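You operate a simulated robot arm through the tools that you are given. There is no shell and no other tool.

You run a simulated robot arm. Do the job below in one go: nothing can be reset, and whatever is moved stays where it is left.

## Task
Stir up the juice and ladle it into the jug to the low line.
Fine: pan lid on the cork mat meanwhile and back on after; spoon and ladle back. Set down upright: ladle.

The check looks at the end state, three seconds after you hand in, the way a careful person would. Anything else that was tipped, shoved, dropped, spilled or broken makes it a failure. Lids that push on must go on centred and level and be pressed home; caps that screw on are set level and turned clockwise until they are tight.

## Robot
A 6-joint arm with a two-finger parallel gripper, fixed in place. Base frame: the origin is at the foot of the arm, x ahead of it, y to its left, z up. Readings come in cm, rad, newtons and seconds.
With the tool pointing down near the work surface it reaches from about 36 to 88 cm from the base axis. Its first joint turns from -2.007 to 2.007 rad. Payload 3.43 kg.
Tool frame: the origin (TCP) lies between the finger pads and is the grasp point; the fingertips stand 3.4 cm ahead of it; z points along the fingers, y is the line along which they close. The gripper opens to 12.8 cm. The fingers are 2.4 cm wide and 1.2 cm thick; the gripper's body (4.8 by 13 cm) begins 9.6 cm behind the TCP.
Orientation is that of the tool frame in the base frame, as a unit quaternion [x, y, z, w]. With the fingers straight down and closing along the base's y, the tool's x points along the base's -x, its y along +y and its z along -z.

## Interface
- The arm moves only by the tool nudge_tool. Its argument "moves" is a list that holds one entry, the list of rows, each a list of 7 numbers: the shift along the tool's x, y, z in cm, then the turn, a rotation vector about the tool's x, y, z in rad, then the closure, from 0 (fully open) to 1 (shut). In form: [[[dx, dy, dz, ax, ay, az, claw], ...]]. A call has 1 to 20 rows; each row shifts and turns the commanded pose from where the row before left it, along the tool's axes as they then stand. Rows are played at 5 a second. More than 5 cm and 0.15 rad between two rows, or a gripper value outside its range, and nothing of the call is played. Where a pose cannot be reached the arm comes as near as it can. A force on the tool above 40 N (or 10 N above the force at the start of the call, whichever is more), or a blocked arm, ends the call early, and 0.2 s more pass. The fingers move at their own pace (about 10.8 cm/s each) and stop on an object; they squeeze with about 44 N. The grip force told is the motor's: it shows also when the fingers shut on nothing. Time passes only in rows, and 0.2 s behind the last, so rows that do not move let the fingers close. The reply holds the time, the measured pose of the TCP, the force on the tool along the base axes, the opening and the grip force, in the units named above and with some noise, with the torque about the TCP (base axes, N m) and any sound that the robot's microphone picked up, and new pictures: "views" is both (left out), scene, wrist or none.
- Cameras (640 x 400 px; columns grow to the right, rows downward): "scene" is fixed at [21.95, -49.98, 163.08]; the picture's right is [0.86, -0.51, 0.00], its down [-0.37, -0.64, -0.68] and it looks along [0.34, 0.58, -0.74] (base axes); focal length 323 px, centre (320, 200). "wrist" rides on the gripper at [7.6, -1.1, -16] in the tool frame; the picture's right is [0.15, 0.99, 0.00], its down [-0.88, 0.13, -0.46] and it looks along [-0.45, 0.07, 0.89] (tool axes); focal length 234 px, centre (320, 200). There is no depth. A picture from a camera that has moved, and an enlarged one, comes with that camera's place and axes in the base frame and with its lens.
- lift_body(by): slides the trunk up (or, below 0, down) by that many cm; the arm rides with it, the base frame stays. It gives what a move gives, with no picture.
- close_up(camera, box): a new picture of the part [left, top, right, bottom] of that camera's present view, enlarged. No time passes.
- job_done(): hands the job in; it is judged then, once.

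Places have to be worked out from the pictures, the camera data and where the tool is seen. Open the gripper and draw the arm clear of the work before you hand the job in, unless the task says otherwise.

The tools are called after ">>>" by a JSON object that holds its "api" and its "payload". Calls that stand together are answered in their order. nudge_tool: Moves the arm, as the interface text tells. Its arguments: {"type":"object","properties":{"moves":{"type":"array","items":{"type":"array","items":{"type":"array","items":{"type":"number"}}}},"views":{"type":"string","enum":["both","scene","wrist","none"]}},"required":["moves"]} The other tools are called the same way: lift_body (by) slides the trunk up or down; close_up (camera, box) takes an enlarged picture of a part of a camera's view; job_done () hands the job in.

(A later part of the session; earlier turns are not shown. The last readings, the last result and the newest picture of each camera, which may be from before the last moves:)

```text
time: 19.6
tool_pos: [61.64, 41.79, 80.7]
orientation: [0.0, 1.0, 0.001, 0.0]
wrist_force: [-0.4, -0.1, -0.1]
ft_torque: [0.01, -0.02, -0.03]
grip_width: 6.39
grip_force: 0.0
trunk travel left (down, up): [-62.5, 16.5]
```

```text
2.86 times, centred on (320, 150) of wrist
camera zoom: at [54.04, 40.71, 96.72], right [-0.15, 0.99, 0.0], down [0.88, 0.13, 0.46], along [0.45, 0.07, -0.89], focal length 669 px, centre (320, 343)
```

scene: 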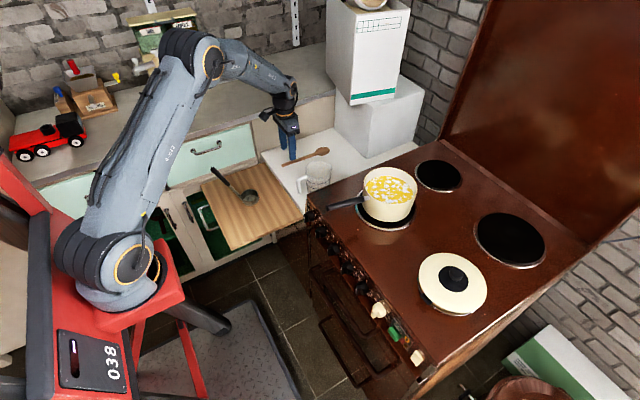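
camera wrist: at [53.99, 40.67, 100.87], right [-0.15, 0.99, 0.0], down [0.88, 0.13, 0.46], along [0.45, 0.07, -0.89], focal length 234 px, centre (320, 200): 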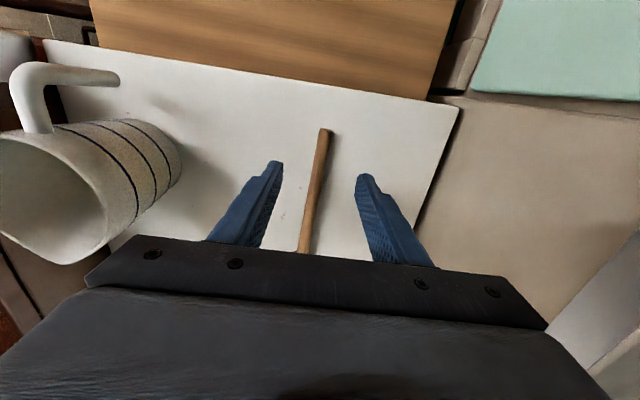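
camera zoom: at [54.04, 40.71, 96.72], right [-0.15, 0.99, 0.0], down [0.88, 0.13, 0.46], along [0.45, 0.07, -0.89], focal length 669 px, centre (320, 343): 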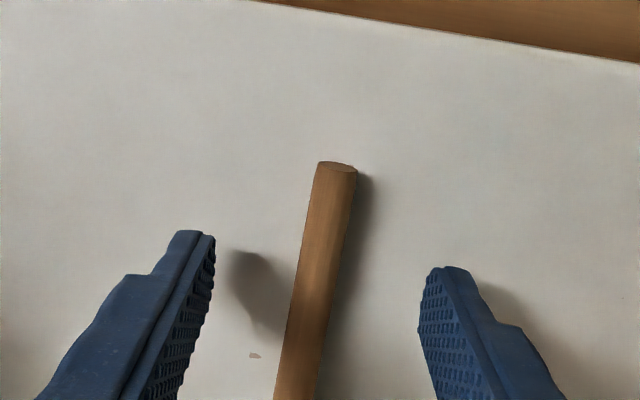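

Shadows show the tips still about a centimetre up; the handle top is ~76.8. I lower 1 cm more carefully.

>>> {"api": "nudge_tool", "payload": {"moves": [[[0, 0, 0.5, 0, 0, 0, 0.5], [0, 0, 0.4, 0, 0, 0, 0.5], [0, 0, 0.2, 0, 0, 0, 0.5], [0, 0, 0, 0, 0, 0, 0.5]]], "views": "none"}}

>>> {"api": "close_up", "payload": {"camera": "scene", "box": [260, 130, 340, 190]}}

>>> {"api": "close_up", "payload": {"camera": "wrist", "box": [240, 80, 400, 220]}}

```text
time: 20.6
tool_pos: [61.73, 41.76, 79.61]
orientation: [0.0, 1.0, 0.0, 0.0]
wrist_force: [0.1, -0.5, 0.3]
ft_torque: [0.0, 0.01, 0.02]
grip_width: 6.42
grip_force: 0.1
trunk travel left (down, up): [-62.5, 16.5]
```

```text
6.67 times, centred on (300, 160) of scene
camera zoom: at [21.95, -49.98, 163.08], right [0.86, -0.51, 0.0], down [-0.37, -0.64, -0.68], along [0.34, 0.58, -0.74], focal length 2152 px, centre (453, 467)
```

zoom: 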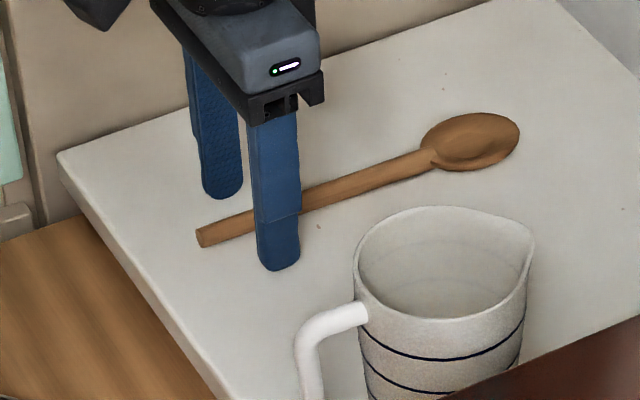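

```text
2.86 times, centred on (320, 150) of wrist
camera zoom: at [54.13, 40.71, 95.51], right [-0.15, 0.99, 0.0], down [0.88, 0.13, 0.46], along [0.45, 0.07, -0.89], focal length 669 px, centre (320, 343)
```

zoom: 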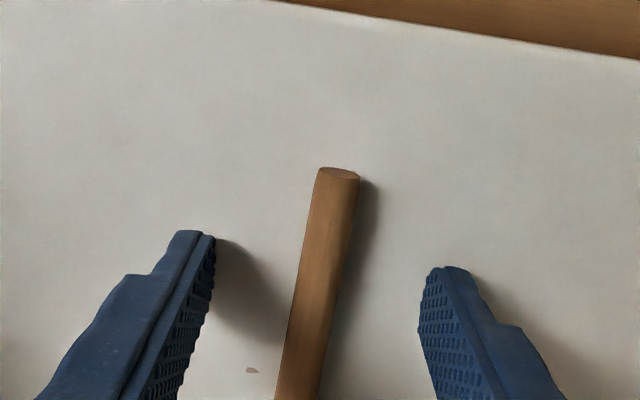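

Tips are almost at the counter; I lower 0.3 cm more and close on the handle.

>>> {"api": "nudge_tool", "payload": {"moves": [[[0, 0, 0.3, 0, 0, 0, 0.5], [0, 0, 0, 0, 0, 0, 0.5], [0, 0, 0, 0, 0, 0, 0.75], [0, 0, 0, 0, 0, 0, 0.9], [0, 0, 0, 0, 0, 0, 1], [0, 0, 0, 0, 0, 0, 1], [0, 0, 0, 0, 0, 0, 1]]], "views": "none"}}

>>> {"api": "close_up", "payload": {"camera": "scene", "box": [260, 130, 340, 190]}}

>>> {"api": "close_up", "payload": {"camera": "wrist", "box": [240, 80, 400, 220]}}

```text
time: 22.4
tool_pos: [61.67, 42.06, 79.41]
orientation: [-0.002, 1.0, 0.001, 0.003]
wrist_force: [2.1, -1.8, 6.9]
ft_torque: [-0.14, 0.03, 0.14]
grip_width: 1.54
grip_force: 43.9
trunk travel left (down, up): [-62.5, 16.5]
stopped in row 7: the force on the tool passed its limit at 41 N (the readings are from after the stop); the commanded pose is now the measured one
```

```text
6.67 times, centred on (300, 160) of scene
camera zoom: at [21.95, -49.98, 163.08], right [0.86, -0.51, 0.0], down [-0.37, -0.64, -0.68], along [0.34, 0.58, -0.74], focal length 2152 px, centre (453, 467)
```

zoom: 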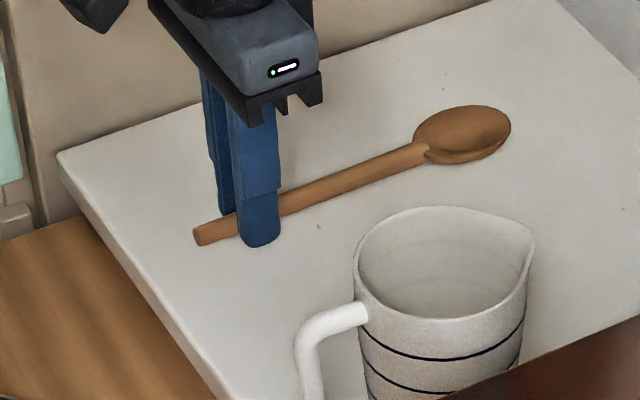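

```text
2.86 times, centred on (320, 150) of wrist
camera zoom: at [54.07, 40.84, 95.31], right [-0.15, 0.99, 0.0], down [0.88, 0.13, 0.46], along [0.45, 0.07, -0.89], focal length 669 px, centre (320, 343)
```

zoom: 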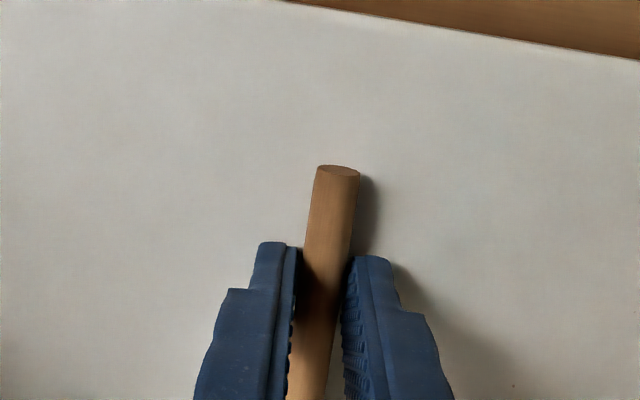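

The handle is gripped (1.54 cm). I lift it slowly and check that it comes along.

>>> {"api": "nudge_tool", "payload": {"moves": [[[0, 0, -0.5, 0, 0, 0, 1], [0, 0, -0.5, 0, 0, 0, 1], [0, 0, -1, 0, 0, 0, 1], [0, 0, -2, 0, 0, 0, 1], [0, 0, -3, 0, 0, 0, 1], [0, 0, -4, 0, 0, 0, 1], [0, 0, -4, 0, 0, 0, 1], [0, 0, -4, 0, 0, 0, 1], [0, 0, -4, 0, 0, 0, 1], [0, 0, -4, 0, 0, 0, 1], [0, 0, -4, 0, 0, 0, 1], [0, 0, 0, 0, 0, 0, 1]]]}}

>>> {"api": "close_up", "payload": {"camera": "scene", "box": [240, 50, 360, 170]}}

>>> {"api": "close_up", "payload": {"camera": "wrist", "box": [240, 80, 400, 240]}}

```text
time: 25.0
tool_pos: [61.7, 41.9, 110.38]
orientation: [-0.001, 1.0, 0.001, 0.0]
wrist_force: [0.3, 0.3, 0.3]
ft_torque: [-0.02, 0.06, 0.01]
grip_width: 1.53
grip_force: 44.4
trunk travel left (down, up): [-62.5, 16.5]
camera wrist: at [53.96, 40.74, 126.41], right [-0.15, 0.99, 0.0], down [0.88, 0.13, 0.46], along [0.45, 0.07, -0.89], focal length 234 px, centre (320, 200)
```

scene: 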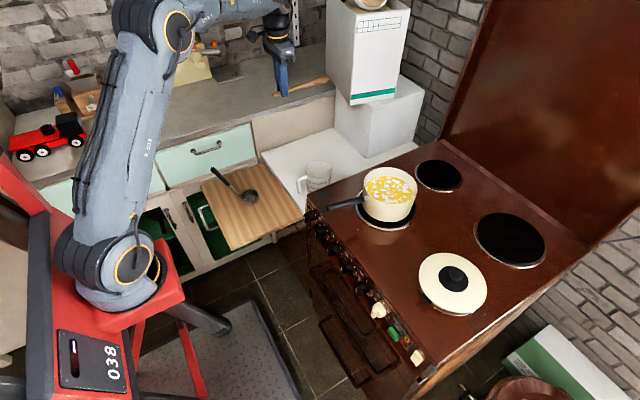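
wrist: 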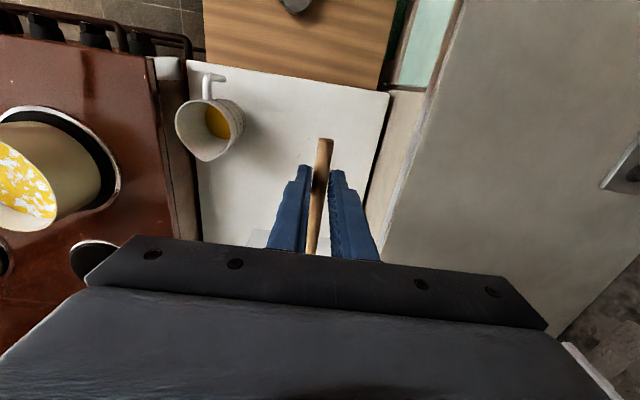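

```text
3.33 times, centred on (300, 110) of scene
camera zoom: at [21.95, -49.98, 163.08], right [0.86, -0.51, 0.0], down [-0.37, -0.64, -0.68], along [0.34, 0.58, -0.74], focal length 1076 px, centre (387, 500)
```

zoom: 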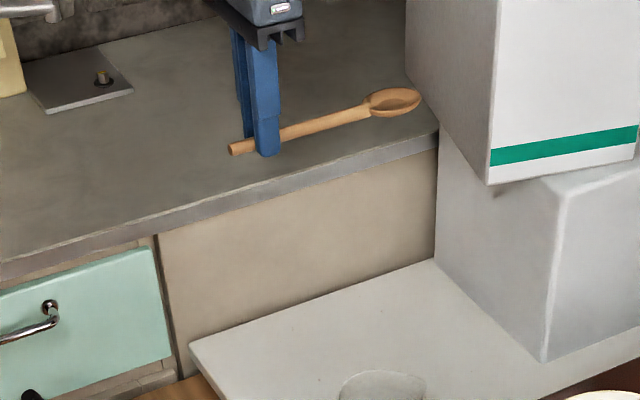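

```text
2.50 times, centred on (320, 160) of wrist
camera zoom: at [53.96, 40.74, 126.41], right [-0.15, 0.99, 0.0], down [0.88, 0.13, 0.46], along [0.45, 0.07, -0.89], focal length 585 px, centre (320, 300)
```

zoom: 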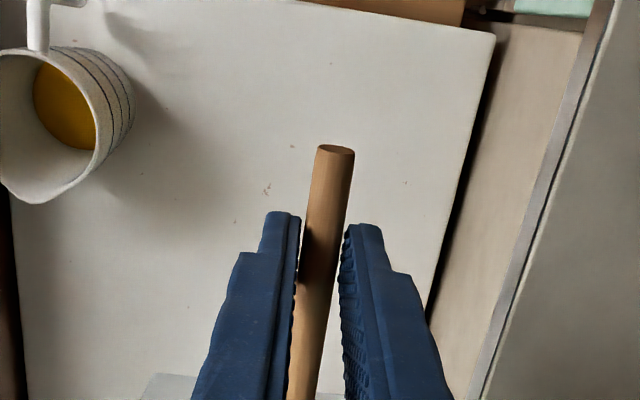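

The spoon is held level with the head toward +x, near the box. I back off a bit in −x and yaw the tool −90° (head toward −y) at this height.

>>> {"api": "nudge_tool", "payload": {"moves": [[[3, 0, 0, 0, 0, 0, 1], [2, 0, 0, 0, 0, 0.1, 1], [0, 0, 0, 0, 0, 0.15, 1], [0, 0, 0, 0, 0, 0.15, 1], [0, 0, 0, 0, 0, 0.15, 1], [0, 0, 0, 0, 0, 0.15, 1], [0, 0, 0, 0, 0, 0.15, 1], [0, 0, 0, 0, 0, 0.15, 1], [0, 0, 0, 0, 0, 0.15, 1], [0, 0, 0, 0, 0, 0.15, 1], [0, 0, 0, 0, 0, 0.15, 1], [0, 0, 0, 0, 0, 0.12, 1], [0, 0, 0, 0, 0, 0, 1]]]}}

```text
time: 27.8
tool_pos: [56.77, 41.72, 110.19]
orientation: [0.706, 0.708, 0.001, 0.0]
wrist_force: [-0.1, -0.1, -1.1]
ft_torque: [-0.02, -0.03, -0.02]
grip_width: 1.54
grip_force: 44.1
trunk travel left (down, up): [-62.5, 16.5]
camera wrist: at [55.56, 49.4, 126.19], right [0.99, 0.15, 0.0], down [0.13, -0.88, 0.46], along [0.07, -0.45, -0.89], focal length 234 px, centre (320, 200)
```

scene: 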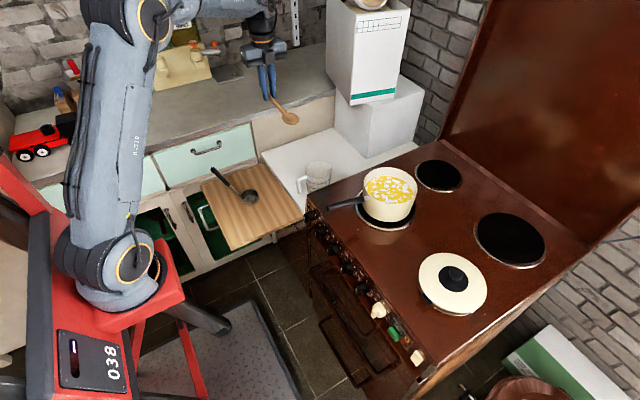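
wrist: 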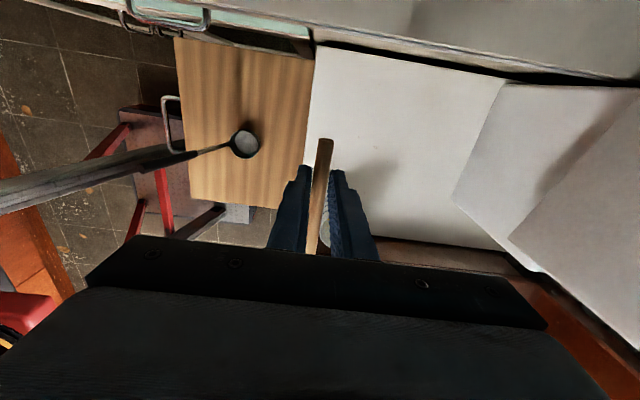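

Spoon head now points −y. I raise and travel to above the pan, still level.

>>> {"api": "nudge_tool", "payload": {"moves": [[[-3.9, 1.67, -1, 0, 0, 0, 1], [-3.9, 1.67, -1, 0, 0, 0, 1], [-3.9, 1.67, -1, 0, 0, 0, 1], [-3.9, 1.67, -1, 0, 0, 0, 1], [-3.9, 1.67, -1, 0, 0, 0, 1], [-3.9, 1.67, -1, 0, 0, 0, 1], [-3.9, 1.67, -1, 0, 0, 0, 1], [-3.9, 1.67, -1, 0, 0, 0, 1], [-3.9, 1.67, -1, 0, 0, 0, 1], [-3.9, 1.67, -1, 0, 0, 0, 1], [0, 0, 0, 0, 0, 0, 1]]]}}

```text
time: 30.2
tool_pos: [73.59, 2.8, 119.83]
orientation: [0.706, 0.709, 0.001, 0.001]
wrist_force: [0.4, -0.3, -0.2]
ft_torque: [0.03, -0.03, 0.01]
grip_width: 1.52
grip_force: 43.7
trunk travel left (down, up): [-62.5, 16.5]
camera wrist: at [72.27, 10.5, 135.77], right [0.99, 0.15, 0.0], down [0.13, -0.88, 0.46], along [0.07, -0.45, -0.89], focal length 234 px, centre (320, 200)
```

scene: 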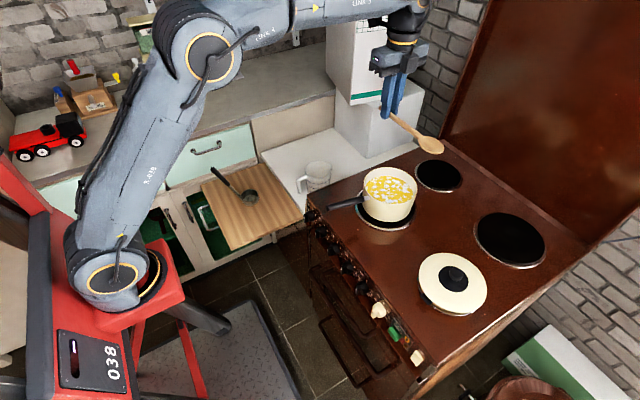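
wrist: 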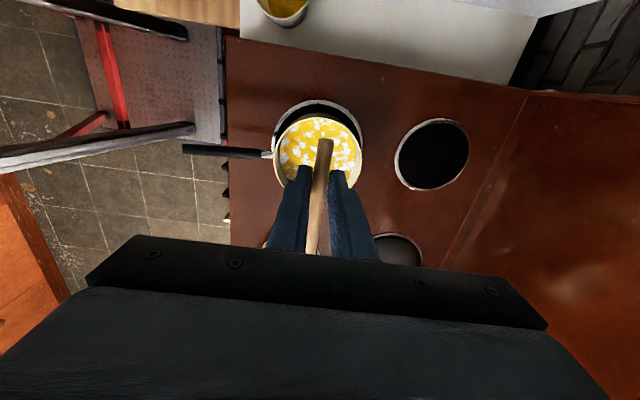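

Now I tilt the spoon head down by 60° about base +x (tool y) at this height.

>>> {"api": "nudge_tool", "payload": {"moves": [[[0, 0, 0, 0, 0.15, 0, 1], [0, 0, 0, 0, 0.15, 0, 1], [0, 0, 0, 0, 0.15, 0, 1], [0, 0, 0, 0, 0.15, 0, 1], [0, 0, 0, 0, 0.15, 0, 1], [0, 0, 0, 0, 0.15, 0, 1], [0, 0, 0, 0, 0.15, 0, 1], [0, 0, 0, 0, 0, 0, 1]]]}}

>>> {"api": "close_up", "payload": {"camera": "scene", "box": [330, 60, 470, 240]}}

```text
time: 32.0
tool_pos: [73.65, 2.9, 120.36]
orientation: [0.61, 0.613, 0.356, -0.355]
wrist_force: [-0.3, 0.2, -0.4]
ft_torque: [0.02, 0.0, -0.01]
grip_width: 1.5
grip_force: 44.3
trunk travel left (down, up): [-62.5, 16.5]
camera wrist: at [72.38, -7.23, 134.83], right [0.99, 0.08, 0.13], down [0.13, -0.83, -0.54], along [0.07, 0.55, -0.83], focal length 234 px, centre (320, 200)
```

scene: 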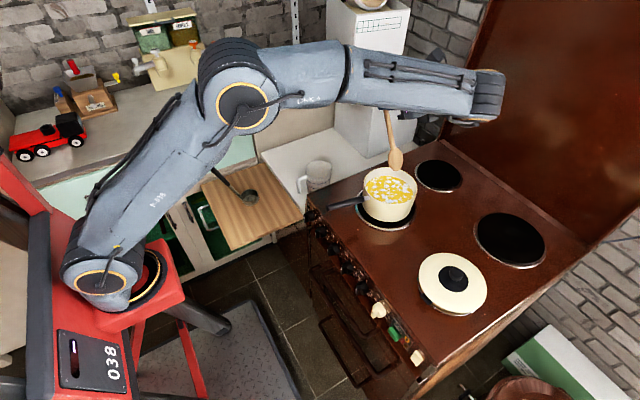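
wrist: 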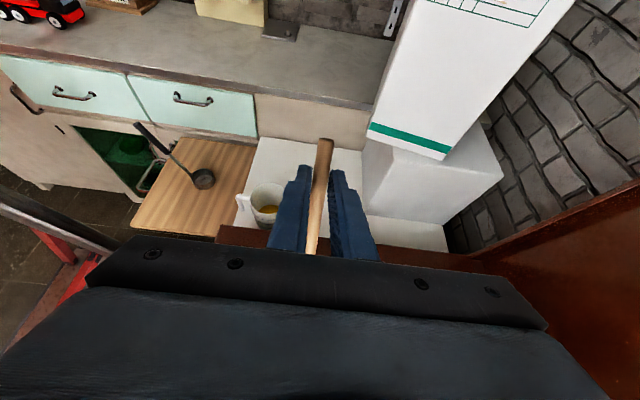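

```text
2.22 times, centred on (400, 150) of scene
camera zoom: at [21.95, -49.98, 163.08], right [0.86, -0.51, 0.0], down [-0.37, -0.64, -0.68], along [0.34, 0.58, -0.74], focal length 717 px, centre (142, 311)
```

zoom: 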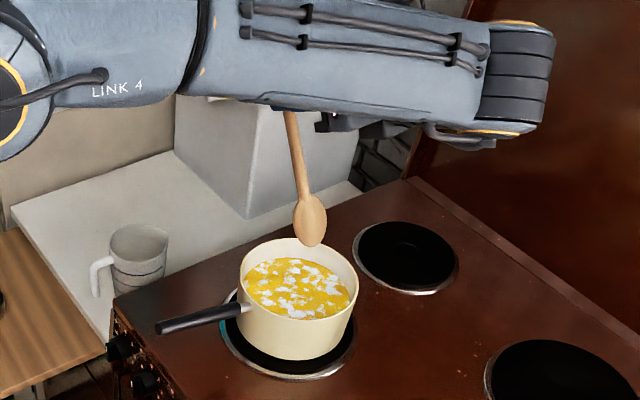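

The spoon hangs head-down right over the pan, tip near z≈103. I lower it straight down 10 cm into the juice.

>>> {"api": "nudge_tool", "payload": {"moves": [[[-1.732, 0, 1, 0, 0, 0, 1], [-1.732, 0, 1, 0, 0, 0, 1], [-1.732, 0, 1, 0, 0, 0, 1], [-1.732, 0, 1, 0, 0, 0, 1], [-1.732, 0, 1, 0, 0, 0, 1], [0, 0, 0, 0, 0, 0, 1]]], "views": "scene"}}

>>> {"api": "close_up", "payload": {"camera": "scene", "box": [340, 110, 440, 230]}}

```text
time: 33.4
tool_pos: [73.78, 2.91, 110.26]
orientation: [0.61, 0.613, 0.355, -0.355]
wrist_force: [-0.7, -0.1, -0.8]
ft_torque: [0.02, -0.01, 0.0]
grip_width: 1.51
grip_force: 43.6
trunk travel left (down, up): [-62.5, 16.5]
```

scene: 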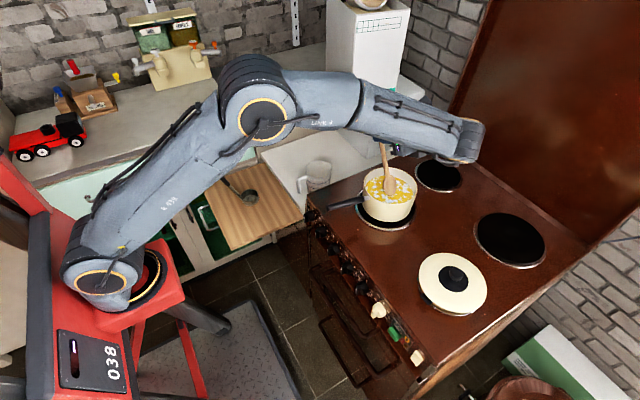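

```text
3.33 times, centred on (390, 170) of scene
camera zoom: at [21.95, -49.98, 163.08], right [0.86, -0.51, 0.0], down [-0.37, -0.64, -0.68], along [0.34, 0.58, -0.74], focal length 1076 px, centre (87, 300)
```

zoom: 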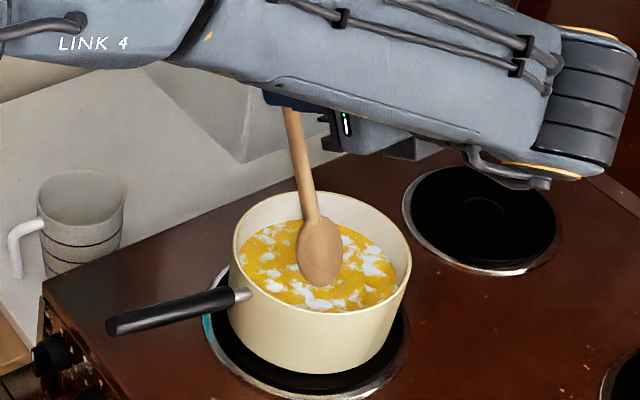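

The tip is right at the juice surface. I lower 2 cm more and shift 3 cm in +x to start a circle, watching the force.

>>> {"api": "nudge_tool", "payload": {"moves": [[[-0.866, 0, 0.5, 0, 0, 0, 1], [-0.866, 0, 0.5, 0, 0, 0, 1], [0, 1.5, 0, 0, 0, 0, 1], [0, 1.5, 0, 0, 0, 0, 1], [0, 0, 0, 0, 0, 0, 1]]], "views": "none"}}

>>> {"api": "close_up", "payload": {"camera": "scene", "box": [340, 110, 440, 230]}}

```text
time: 34.6
tool_pos: [76.61, 2.89, 108.34]
orientation: [0.61, 0.613, 0.355, -0.355]
wrist_force: [0.4, 0.3, -0.3]
ft_torque: [0.0, 0.02, 0.0]
grip_width: 1.51
grip_force: 43.3
trunk travel left (down, up): [-62.5, 16.5]
```

```text
3.33 times, centred on (390, 170) of scene
camera zoom: at [21.95, -49.98, 163.08], right [0.86, -0.51, 0.0], down [-0.37, -0.64, -0.68], along [0.34, 0.58, -0.74], focal length 1076 px, centre (87, 300)
```

zoom: 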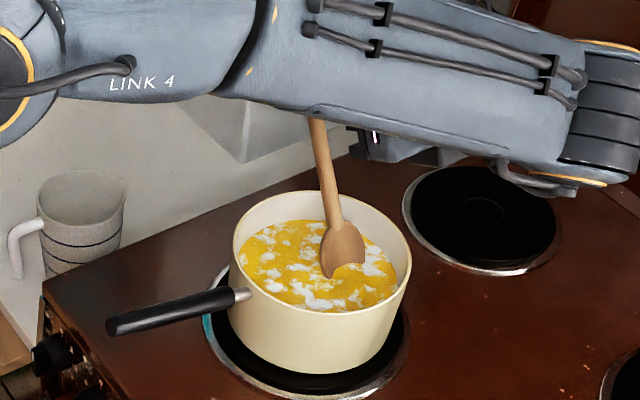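

The tip is immersed about 1.5–2 cm with no force. I go 0.7 cm deeper and stir one full circle.

>>> {"api": "nudge_tool", "payload": {"moves": [[[-0.6, 0, 0.35, 0, 0, 0, 1], [0.75, -0.402, 1.299, 0, 0, 0, 1], [0.549, -1.098, 0.951, 0, 0, 0, 1], [0.201, -1.5, 0.348, 0, 0, 0, 1], [-0.201, -1.5, -0.348, 0, 0, 0, 1], [-0.549, -1.098, -0.951, 0, 0, 0, 1], [-0.75, -0.402, -1.299, 0, 0, 0, 1], [-0.75, 0.402, -1.299, 0, 0, 0, 1], [-0.549, 1.098, -0.951, 0, 0, 0, 1], [-0.201, 1.5, -0.348, 0, 0, 0, 1], [0.201, 1.5, 0.348, 0, 0, 0, 1], [0.549, 1.098, 0.951, 0, 0, 0, 1], [0.75, 0.402, 1.299, 0, 0, 0, 1]]], "views": "none"}}

>>> {"api": "close_up", "payload": {"camera": "scene", "box": [340, 110, 440, 230]}}

```text
time: 37.4
tool_pos: [76.59, 3.02, 107.7]
orientation: [0.61, 0.614, 0.354, -0.354]
wrist_force: [0.0, 0.4, -0.1]
ft_torque: [0.01, 0.0, 0.04]
grip_width: 1.54
grip_force: 44.4
trunk travel left (down, up): [-62.5, 16.5]
```

```text
3.33 times, centred on (390, 170) of scene
camera zoom: at [21.95, -49.98, 163.08], right [0.86, -0.51, 0.0], down [-0.37, -0.64, -0.68], along [0.34, 0.58, -0.74], focal length 1076 px, centre (87, 300)
```

zoom: 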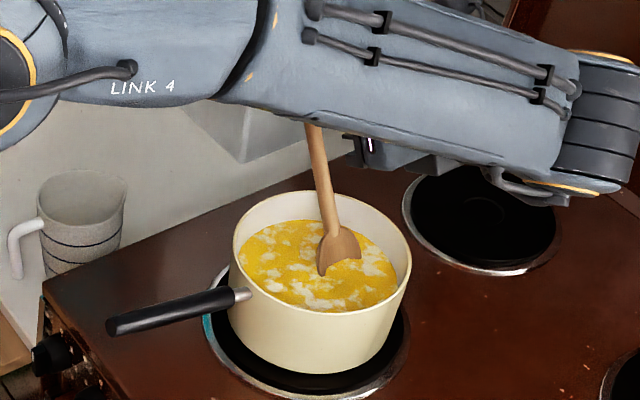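

The white patches are fading, so stirring works. I keep stirring circles.

>>> {"api": "nudge_tool", "payload": {"moves": [[[0.75, -0.402, 1.299, 0, 0, 0, 1], [0.549, -1.098, 0.951, 0, 0, 0, 1], [0.201, -1.5, 0.348, 0, 0, 0, 1], [-0.201, -1.5, -0.348, 0, 0, 0, 1], [-0.549, -1.098, -0.951, 0, 0, 0, 1], [-0.75, -0.402, -1.299, 0, 0, 0, 1], [-0.75, 0.402, -1.299, 0, 0, 0, 1], [-0.549, 1.098, -0.951, 0, 0, 0, 1], [-0.201, 1.5, -0.348, 0, 0, 0, 1], [0.201, 1.5, 0.348, 0, 0, 0, 1], [0.549, 1.098, 0.951, 0, 0, 0, 1], [0.75, 0.402, 1.299, 0, 0, 0, 1]]], "views": "none"}}

>>> {"api": "nudge_tool", "payload": {"moves": [[[0.75, -0.402, 1.299, 0, 0, 0, 1], [0.549, -1.098, 0.951, 0, 0, 0, 1], [0.201, -1.5, 0.348, 0, 0, 0, 1], [-0.201, -1.5, -0.348, 0, 0, 0, 1], [-0.549, -1.098, -0.951, 0, 0, 0, 1], [-0.75, -0.402, -1.299, 0, 0, 0, 1], [-0.75, 0.402, -1.299, 0, 0, 0, 1], [-0.549, 1.098, -0.951, 0, 0, 0, 1], [-0.201, 1.5, -0.348, 0, 0, 0, 1], [0.201, 1.5, 0.348, 0, 0, 0, 1], [0.549, 1.098, 0.951, 0, 0, 0, 1], [0.75, 0.402, 1.299, 0, 0, 0, 1]]], "views": "none"}}

>>> {"api": "close_up", "payload": {"camera": "scene", "box": [340, 110, 440, 230]}}

```text
time: 40.0
tool_pos: [76.61, 2.75, 107.82]
orientation: [0.61, 0.613, 0.355, -0.354]
wrist_force: [-0.1, -0.4, -1.3]
ft_torque: [0.02, 0.02, -0.01]
grip_width: 1.51
grip_force: 43.7
trunk travel left (down, up): [-62.5, 16.5]
```

```text
time: 42.6
tool_pos: [76.57, 2.86, 107.7]
orientation: [0.611, 0.613, 0.355, -0.355]
wrist_force: [0.1, -0.6, 0.4]
ft_torque: [0.0, 0.02, 0.0]
grip_width: 1.5
grip_force: 44.0
trunk travel left (down, up): [-62.5, 16.5]
```

```text
3.33 times, centred on (390, 170) of scene
camera zoom: at [21.95, -49.98, 163.08], right [0.86, -0.51, 0.0], down [-0.37, -0.64, -0.68], along [0.34, 0.58, -0.74], focal length 1076 px, centre (87, 300)
```

zoom: 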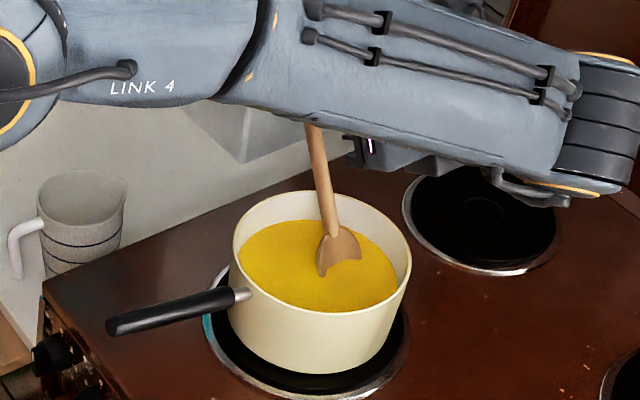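

The juice is now uniformly yellow. One more circle for safety, then I return to the middle and lift out slowly.

>>> {"api": "nudge_tool", "payload": {"moves": [[[0.75, -0.402, 1.299, 0, 0, 0, 1], [0.549, -1.098, 0.951, 0, 0, 0, 1], [0.201, -1.5, 0.348, 0, 0, 0, 1], [-0.201, -1.5, -0.348, 0, 0, 0, 1], [-0.549, -1.098, -0.951, 0, 0, 0, 1], [-0.75, -0.402, -1.299, 0, 0, 0, 1], [-0.75, 0.402, -1.299, 0, 0, 0, 1], [-0.549, 1.098, -0.951, 0, 0, 0, 1], [-0.201, 1.5, -0.348, 0, 0, 0, 1], [0.201, 1.5, 0.348, 0, 0, 0, 1], [0.549, 1.098, 0.951, 0, 0, 0, 1], [0.75, 0.402, 1.299, 0, 0, 0, 1], [0, -1.5, 0, 0, 0, 0, 1], [0, -1.5, 0, 0, 0, 0, 1], [0.866, 0, -0.5, 0, 0, 0, 1], [0.866, 0, -0.5, 0, 0, 0, 1], [0.866, 0, -0.5, 0, 0, 0, 1], [0.866, 0, -0.5, 0, 0, 0, 1], [0.866, 0, -0.5, 0, 0, 0, 1], [0, 0, 0, 0, 0, 0, 1]]], "views": "none"}}

>>> {"api": "nudge_tool", "payload": {"moves": [[[0, 0, 0, 0, 0, 0, 1], [0, 0, 0, 0, 0, 0, 1], [0, 0, 0, 0, 0, 0, 1], [0, 0, 0, 0, 0, 0, 1], [0, 0, 0, 0, 0, 0, 1], [0, 0, 0, 0, 0, 0, 1], [0.866, 0, -0.5, 0, 0, 0, 1], [1.732, 0, -1, 0, 0, 0, 1], [1.732, 0, -1, 0, 0, 0, 1], [1.732, 0, -1, 0, 0, 0, 1], [0, 0, 0, 0, 0, 0, 1]]], "views": "scene"}}

>>> {"api": "close_up", "payload": {"camera": "scene", "box": [340, 110, 440, 230]}}

```text
time: 46.8
tool_pos: [73.5, 2.87, 112.65]
orientation: [0.61, 0.613, 0.354, -0.355]
wrist_force: [-0.2, -0.1, 0.0]
ft_torque: [0.05, -0.02, -0.02]
grip_width: 1.5
grip_force: 43.9
trunk travel left (down, up): [-62.5, 16.5]
```

```text
time: 49.2
tool_pos: [73.53, 3.19, 119.81]
orientation: [0.611, 0.613, 0.355, -0.354]
wrist_force: [-1.1, 0.2, 0.0]
ft_torque: [-0.01, 0.01, -0.02]
grip_width: 1.51
grip_force: 43.6
trunk travel left (down, up): [-62.5, 16.5]
```

scene: 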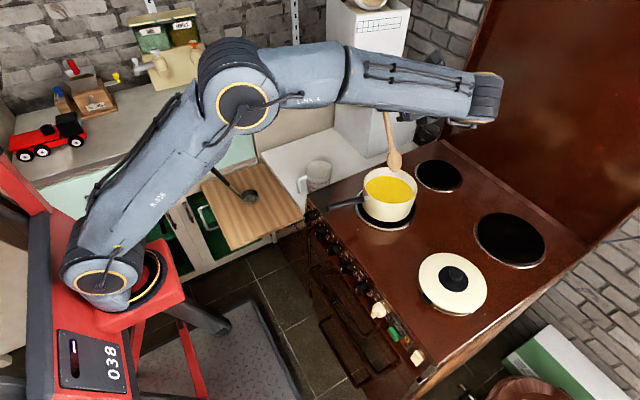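

```text
3.33 times, centred on (390, 170) of scene
camera zoom: at [21.95, -49.98, 163.08], right [0.86, -0.51, 0.0], down [-0.37, -0.64, -0.68], along [0.34, 0.58, -0.74], focal length 1076 px, centre (87, 300)
```

zoom: 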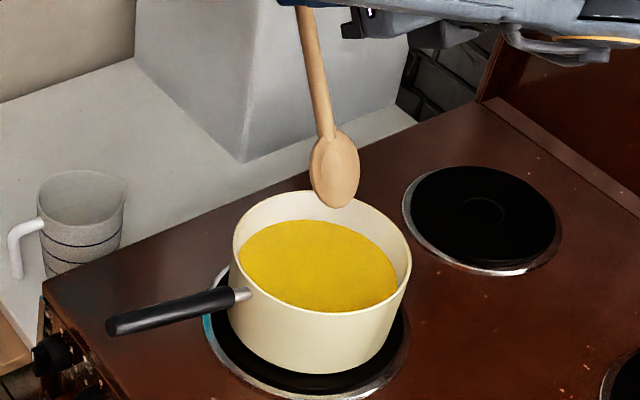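

Stirred evenly. Now I untilt the spoon above the pan and carry it back to the counter along the same route.

>>> {"api": "nudge_tool", "payload": {"moves": [[[0, 0, 0, 0, -0.15, 0, 1], [0, 0, 0, 0, -0.15, 0, 1], [0, 0, 0, 0, -0.15, 0, 1], [0, 0, 0, 0, -0.15, 0, 1], [0, 0, 0, 0, -0.15, 0, 1], [0, 0, 0, 0, -0.15, 0, 1], [0, 0, 0, 0, -0.15, 0, 1], [0, 0, 0, 0, 0, 0, 1]]], "views": "none"}}

>>> {"api": "nudge_tool", "payload": {"moves": [[[3.9, -1.67, 1, 0, 0, 0, 1], [3.9, -1.67, 1, 0, 0, 0, 1], [3.9, -1.67, 1, 0, 0, 0, 1], [3.9, -1.67, 1, 0, 0, 0, 1], [3.9, -1.67, 1, 0, 0, 0, 1], [3.9, -1.67, 1, 0, 0, 0, 1], [3.9, -1.67, 1, 0, 0, 0, 1], [3.9, -1.67, 1, 0, 0, 0, 1], [3.9, -1.67, 1, 0, 0, 0, 1], [3.9, -1.67, 1, 0, 0, 0, 1], [0, 0, 0, 0, 0, 0, 1]]], "views": "scene"}}

```text
time: 51.0
tool_pos: [73.5, 2.9, 119.61]
orientation: [0.706, 0.708, 0.0, 0.002]
wrist_force: [0.6, 0.3, -1.1]
ft_torque: [0.02, 0.01, -0.03]
grip_width: 1.51
grip_force: 44.4
trunk travel left (down, up): [-62.5, 16.5]
```

```text
time: 53.4
tool_pos: [56.52, 42.1, 109.68]
orientation: [0.706, 0.708, 0.001, 0.001]
wrist_force: [-0.2, -0.4, -1.1]
ft_torque: [0.0, 0.0, -0.01]
grip_width: 1.53
grip_force: 44.0
trunk travel left (down, up): [-62.5, 16.5]
```

scene: 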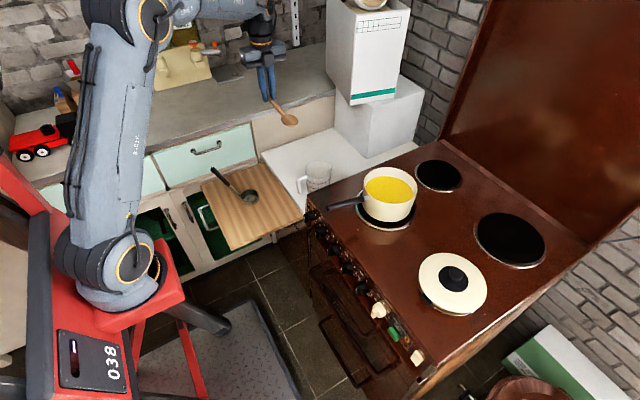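

Now I yaw back +90° and move 5 cm forward in x to stand over the spoon's original spot.

>>> {"api": "nudge_tool", "payload": {"moves": [[[0, 0, 0, 0, 0, -0.12, 1], [0, 0, 0, 0, 0, -0.15, 1], [0, 0, 0, 0, 0, -0.15, 1], [0, 0, 0, 0, 0, -0.15, 1], [0, 0, 0, 0, 0, -0.15, 1], [0, 0, 0, 0, 0, -0.15, 1], [0, 0, 0, 0, 0, -0.15, 1], [0, 0, 0, 0, 0, -0.15, 1], [0, 0, 0, 0, 0, -0.15, 1], [0, 0, 0, 0, 0, -0.15, 1], [0, 0, 0, 0, 0, -0.1, 1], [-2, 0, 0, 0, 0, 0, 1], [-3, 0, 0, 0, 0, 0, 1], [0, 0, 0, 0, 0, 0, 1]]]}}

>>> {"api": "close_up", "payload": {"camera": "scene", "box": [240, 50, 360, 170]}}

```text
time: 56.4
tool_pos: [61.57, 41.95, 109.61]
orientation: [-0.001, 1.0, 0.001, 0.001]
wrist_force: [0.0, -0.4, -0.1]
ft_torque: [-0.01, 0.03, -0.02]
grip_width: 1.54
grip_force: 44.2
trunk travel left (down, up): [-62.5, 16.5]
camera wrist: at [53.92, 40.81, 125.61], right [-0.15, 0.99, 0.0], down [0.88, 0.13, 0.46], along [0.45, 0.07, -0.89], focal length 234 px, centre (320, 200)
```

scene: 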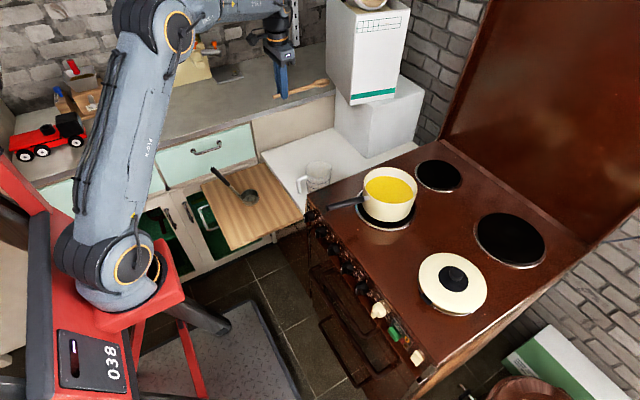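
wrist: 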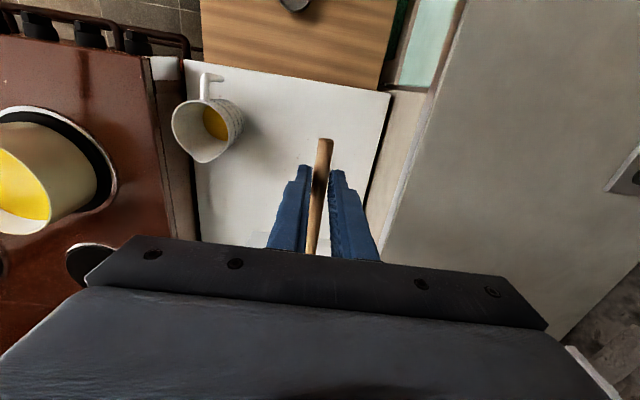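

```text
3.33 times, centred on (300, 110) of scene
camera zoom: at [21.95, -49.98, 163.08], right [0.86, -0.51, 0.0], down [-0.37, -0.64, -0.68], along [0.34, 0.58, -0.74], focal length 1076 px, centre (387, 500)
```

zoom: 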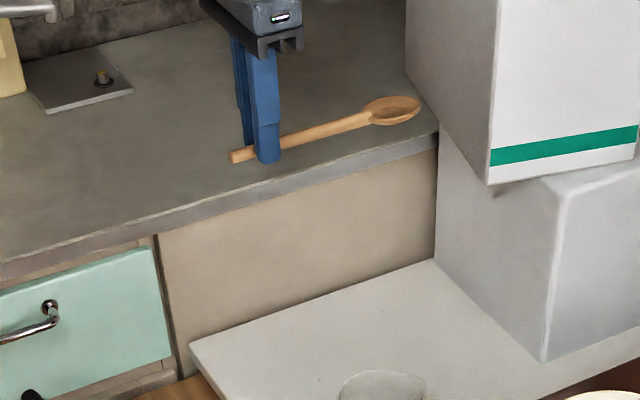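

Same pose as after the lift. I lower to the counter, slowing at the end and watching for contact.

>>> {"api": "nudge_tool", "payload": {"moves": [[[0, 0, 4, 0, 0, 0, 1], [0, 0, 4, 0, 0, 0, 1], [0, 0, 4, 0, 0, 0, 1], [0, 0, 4, 0, 0, 0, 1], [0, 0, 4, 0, 0, 0, 1], [0, 0, 4, 0, 0, 0, 1], [0, 0, 3, 0, 0, 0, 1], [0, 0, 1.5, 0, 0, 0, 1], [0, 0, 0.6, 0, 0, 0, 1], [0, 0, 0.3, 0, 0, 0, 1], [0, 0, 0.2, 0, 0, 0, 1], [0, 0, 0, 0, 0, 0, 1]]], "views": "none"}}

>>> {"api": "close_up", "payload": {"camera": "scene", "box": [260, 130, 340, 190]}}

>>> {"api": "close_up", "payload": {"camera": "wrist", "box": [240, 80, 400, 220]}}

```text
time: 59.0
tool_pos: [61.76, 41.87, 80.01]
orientation: [-0.001, 1.0, -0.001, 0.001]
wrist_force: [-0.8, -0.4, -0.9]
ft_torque: [-0.01, 0.04, -0.01]
grip_width: 1.53
grip_force: 43.8
trunk travel left (down, up): [-62.5, 16.5]
```

```text
6.67 times, centred on (300, 160) of scene
camera zoom: at [21.95, -49.98, 163.08], right [0.86, -0.51, 0.0], down [-0.37, -0.64, -0.68], along [0.34, 0.58, -0.74], focal length 2152 px, centre (453, 467)
```

zoom: 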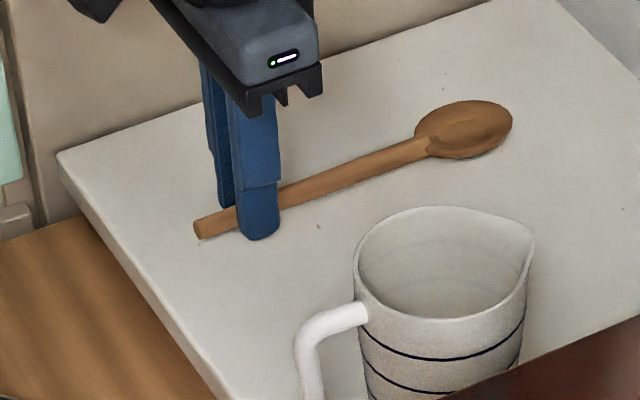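

```text
2.86 times, centred on (320, 150) of wrist
camera zoom: at [54.09, 40.8, 95.99], right [-0.15, 0.99, 0.0], down [0.88, 0.13, 0.46], along [0.45, 0.07, -0.89], focal length 669 px, centre (320, 343)
```

zoom: 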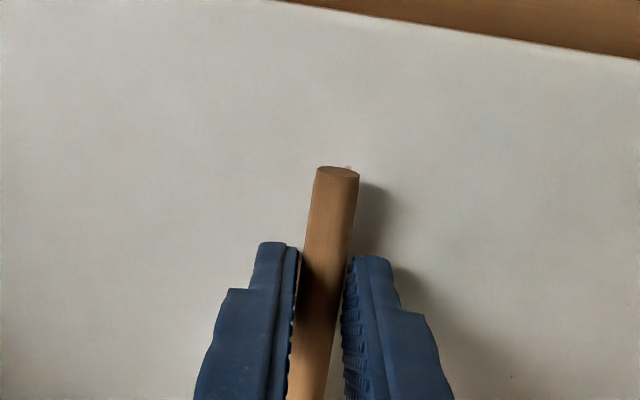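

About 0.5 cm still to go; I lower until contact and then open gently.

>>> {"api": "nudge_tool", "payload": {"moves": [[[0, 0, 0.2, 0, 0, 0, 1], [0, 0, 0.2, 0, 0, 0, 1], [0, 0, 0.1, 0, 0, 0, 1], [0, 0, 0, 0, 0, 0, 1]]], "views": "none"}}

```text
time: 60.0
tool_pos: [61.81, 41.93, 79.49]
orientation: [-0.001, 1.0, 0.001, 0.002]
wrist_force: [-1.0, -0.5, 0.5]
ft_torque: [0.0, -0.29, 0.04]
grip_width: 1.49
grip_force: 43.2
trunk travel left (down, up): [-62.5, 16.5]
```

A small torque shows the spoon is touching the counter. I open and rise.

>>> {"api": "nudge_tool", "payload": {"moves": [[[0, 0, 0, 0, 0, 0, 0.8], [0, 0, 0, 0, 0, 0, 0.6], [0, 0, 0, 0, 0, 0, 0.5], [0, 0, 0, 0, 0, 0, 0.5], [0, 0, -1, 0, 0, 0, 0.5], [0, 0, -3, 0, 0, 0, 0.5], [0, 0, -4, 0, 0, 0, 0.5], [0, 0, -4, 0, 0, 0, 0.5], [0, 0, -4, 0, 0, 0, 0.5], [0, 0, -4, 0, 0, 0, 0.5], [0, 0, -4, 0, 0, 0, 0.5], [0, 0, 0, 0, 0, 0, 0.5]]]}}

>>> {"api": "close_up", "payload": {"camera": "scene", "box": [260, 130, 340, 190]}}

>>> {"api": "close_up", "payload": {"camera": "scene", "box": [190, 150, 300, 250]}}

>>> {"api": "close_up", "payload": {"camera": "wrist", "box": [160, 0, 440, 200]}}

```text
time: 62.6
tool_pos: [61.79, 41.84, 103.83]
orientation: [-0.001, 1.0, 0.0, 0.002]
wrist_force: [-0.2, 0.1, 0.5]
ft_torque: [0.01, -0.02, -0.01]
grip_width: 6.4
grip_force: 0.1
trunk travel left (down, up): [-62.5, 16.5]
camera wrist: at [54.05, 40.68, 119.7], right [-0.15, 0.99, 0.0], down [0.88, 0.13, 0.46], along [0.45, 0.07, -0.89], focal length 234 px, centre (320, 200)
```

scene: 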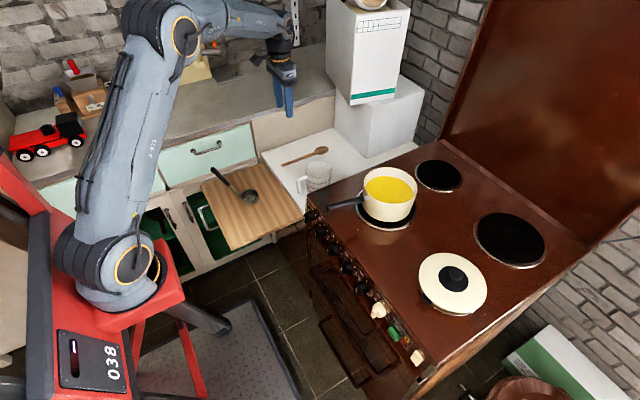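
wrist: 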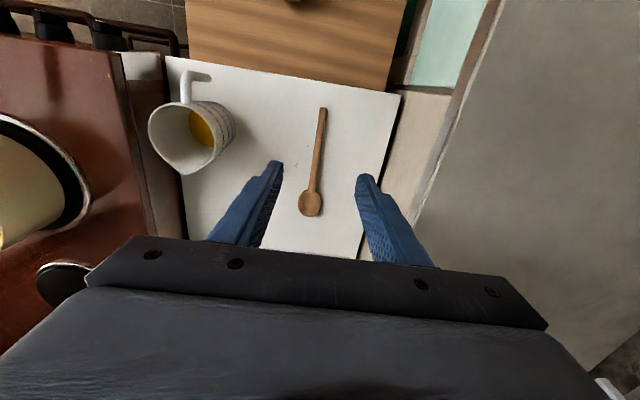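

```text
6.67 times, centred on (300, 160) of scene
camera zoom: at [21.95, -49.98, 163.08], right [0.86, -0.51, 0.0], down [-0.37, -0.64, -0.68], along [0.34, 0.58, -0.74], focal length 2152 px, centre (453, 467)
```

zoom: 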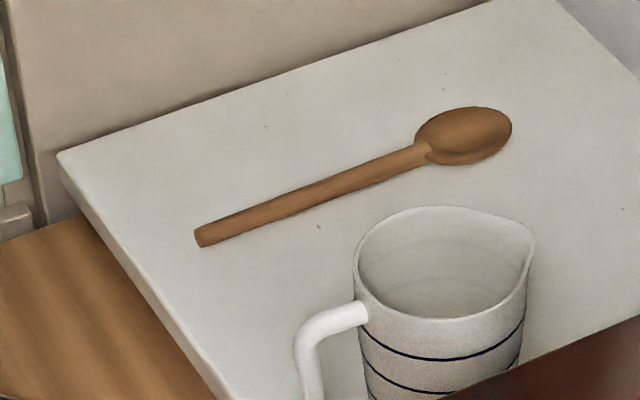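

```text
4.00 times, centred on (245, 200) of scene
camera zoom: at [21.95, -49.98, 163.08], right [0.86, -0.51, 0.0], down [-0.37, -0.64, -0.68], along [0.34, 0.58, -0.74], focal length 1291 px, centre (620, 200)
```

zoom: 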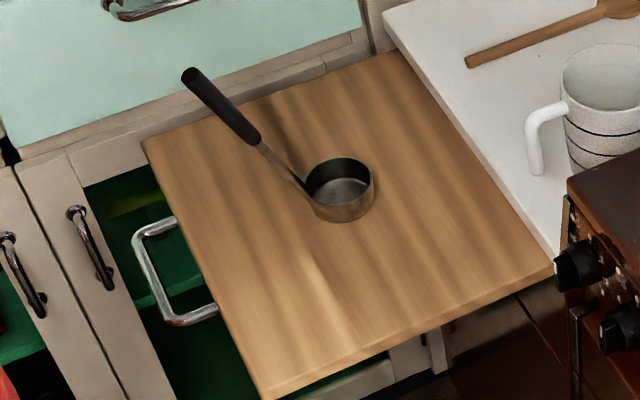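

```text
2.00 times, centred on (300, 100) of wrist
camera zoom: at [54.05, 40.68, 119.7], right [-0.15, 0.99, 0.0], down [0.88, 0.13, 0.46], along [0.45, 0.07, -0.89], focal length 468 px, centre (360, 400)
```

zoom: 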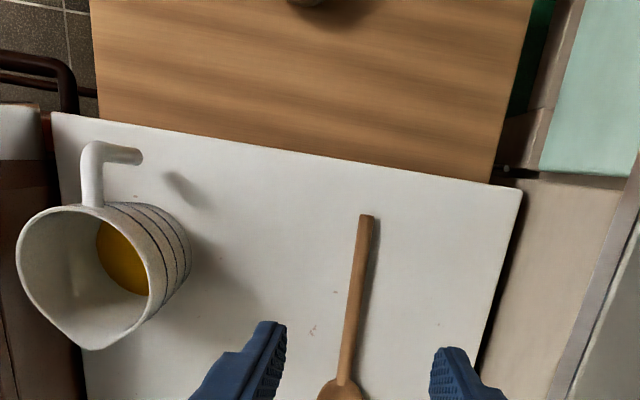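

The spoon is back in its place. Next I look into the jug closely from above, to see its level and the lines.

>>> {"api": "nudge_tool", "payload": {"moves": [[[0, -3.76, 0, 0, 0, 0, 0.5], [0, -3.76, 0, 0, 0, 0, 0.5], [0, -3.76, 0, 0, 0, 0, 0.5], [0, -3.76, 0, 0, 0, 0, 0.5], [0, -3.76, 0, 0, 0, 0, 0.5], [0, 0, 0, 0, 0, 0, 0.5]]]}}

>>> {"api": "close_up", "payload": {"camera": "wrist", "box": [250, 80, 400, 220]}}

>>> {"api": "close_up", "payload": {"camera": "wrist", "box": [200, 0, 400, 125]}}

```text
time: 64.0
tool_pos: [61.92, 23.25, 103.63]
orientation: [-0.001, 1.0, 0.001, 0.001]
wrist_force: [-0.1, 0.5, 1.2]
ft_torque: [-0.02, -0.01, 0.02]
grip_width: 6.41
grip_force: 0.0
trunk travel left (down, up): [-62.5, 16.5]
camera wrist: at [54.12, 22.08, 119.55], right [-0.15, 0.99, 0.0], down [0.88, 0.13, 0.46], along [0.45, 0.07, -0.89], focal length 234 px, centre (320, 200)
```

scene: 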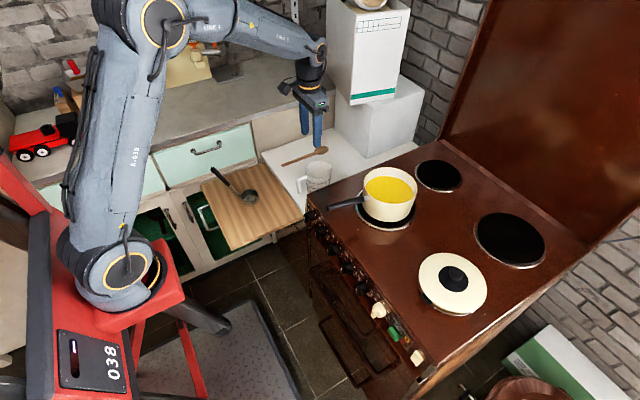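
wrist: 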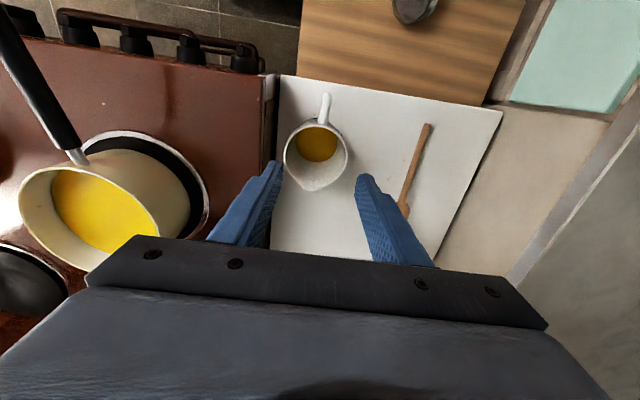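

```text
2.86 times, centred on (325, 150) of wrist
camera zoom: at [54.12, 22.08, 119.55], right [-0.15, 0.99, 0.0], down [0.88, 0.13, 0.46], along [0.45, 0.07, -0.89], focal length 669 px, centre (306, 343)
```

zoom: 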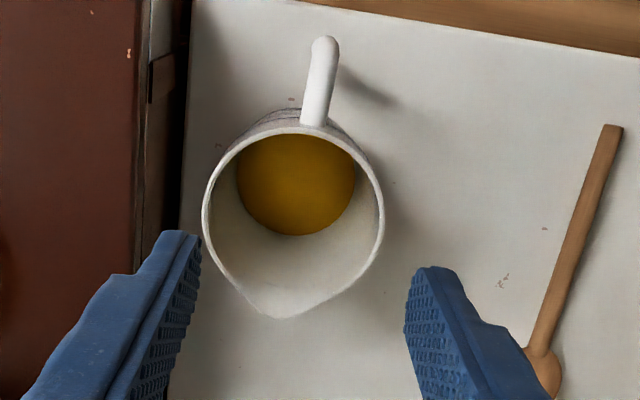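

```text
3.20 times, centred on (300, 62) of wrist
camera zoom: at [54.12, 22.08, 119.55], right [-0.15, 0.99, 0.0], down [0.88, 0.13, 0.46], along [0.45, 0.07, -0.89], focal length 749 px, centre (384, 640)
```

zoom: 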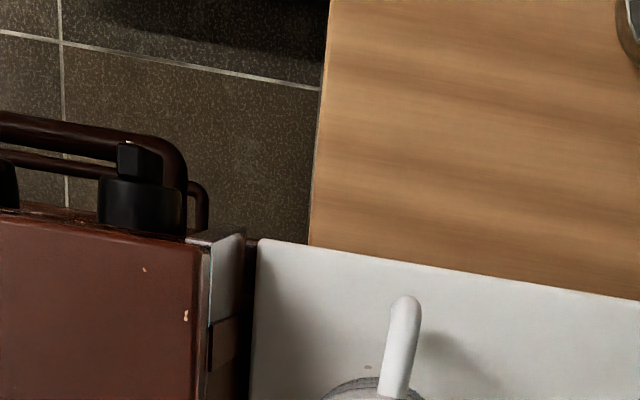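

The jug holds some juice, but I need the lines' heights. I'll pull back and tilt the tool forward so the wrist camera sees the jug from the side.

>>> {"api": "nudge_tool", "payload": {"moves": [[[4, 0, 0, 0, 0, 0, 0], [4, 0, 0, 0, 0, 0, 0], [4, 0, 0, 0, 0, 0, 0], [0, 0, 0, 0, -0.15, 0, 0], [0, 0, 0, 0, -0.15, 0, 0], [0, 0, 0, 0, -0.15, 0, 0], [0, 0, 0, 0, -0.15, 0, 0], [2.26, 0, 3.3, 0, 0, 0, 0], [2.26, 0, 3.3, 0, 0, 0, 0], [2.26, 0, 3.3, 0, 0, 0, 0], [0, 0, 0, 0, 0, 0, 0]]]}}

>>> {"api": "close_up", "payload": {"camera": "wrist", "box": [260, 120, 400, 230]}}

```text
time: 66.4
tool_pos: [50.03, 23.1, 91.47]
orientation: [0.0, 0.955, 0.0, 0.297]
wrist_force: [0.8, -0.2, -0.5]
ft_torque: [0.0, 0.01, 0.0]
grip_width: 12.79
grip_force: 0.0
trunk travel left (down, up): [-62.5, 16.5]
camera wrist: at [34.51, 22.05, 100.31], right [-0.12, 0.99, -0.08], down [0.47, 0.13, 0.87], along [0.88, 0.07, -0.48], focal length 234 px, centre (320, 200)
```

scene: 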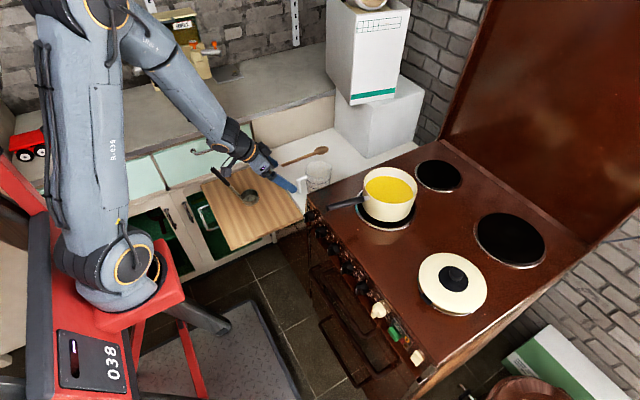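
wrist: 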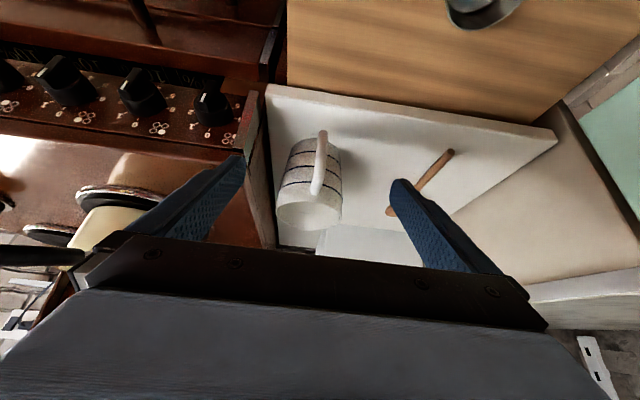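

```text
3.64 times, centred on (330, 175) of wrist
camera zoom: at [34.51, 22.05, 100.31], right [-0.12, 0.99, -0.08], down [0.47, 0.13, 0.87], along [0.88, 0.07, -0.48], focal length 852 px, centre (284, 291)
```

zoom: 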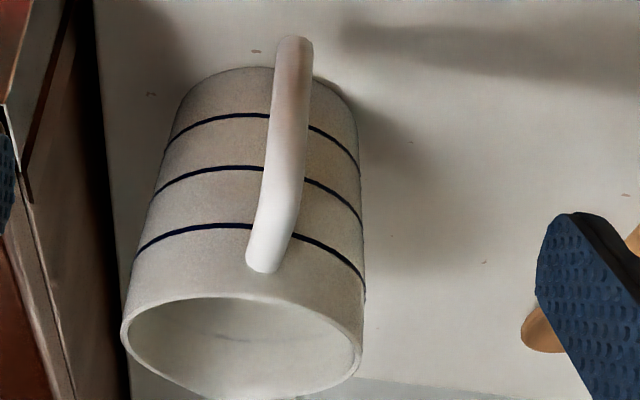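

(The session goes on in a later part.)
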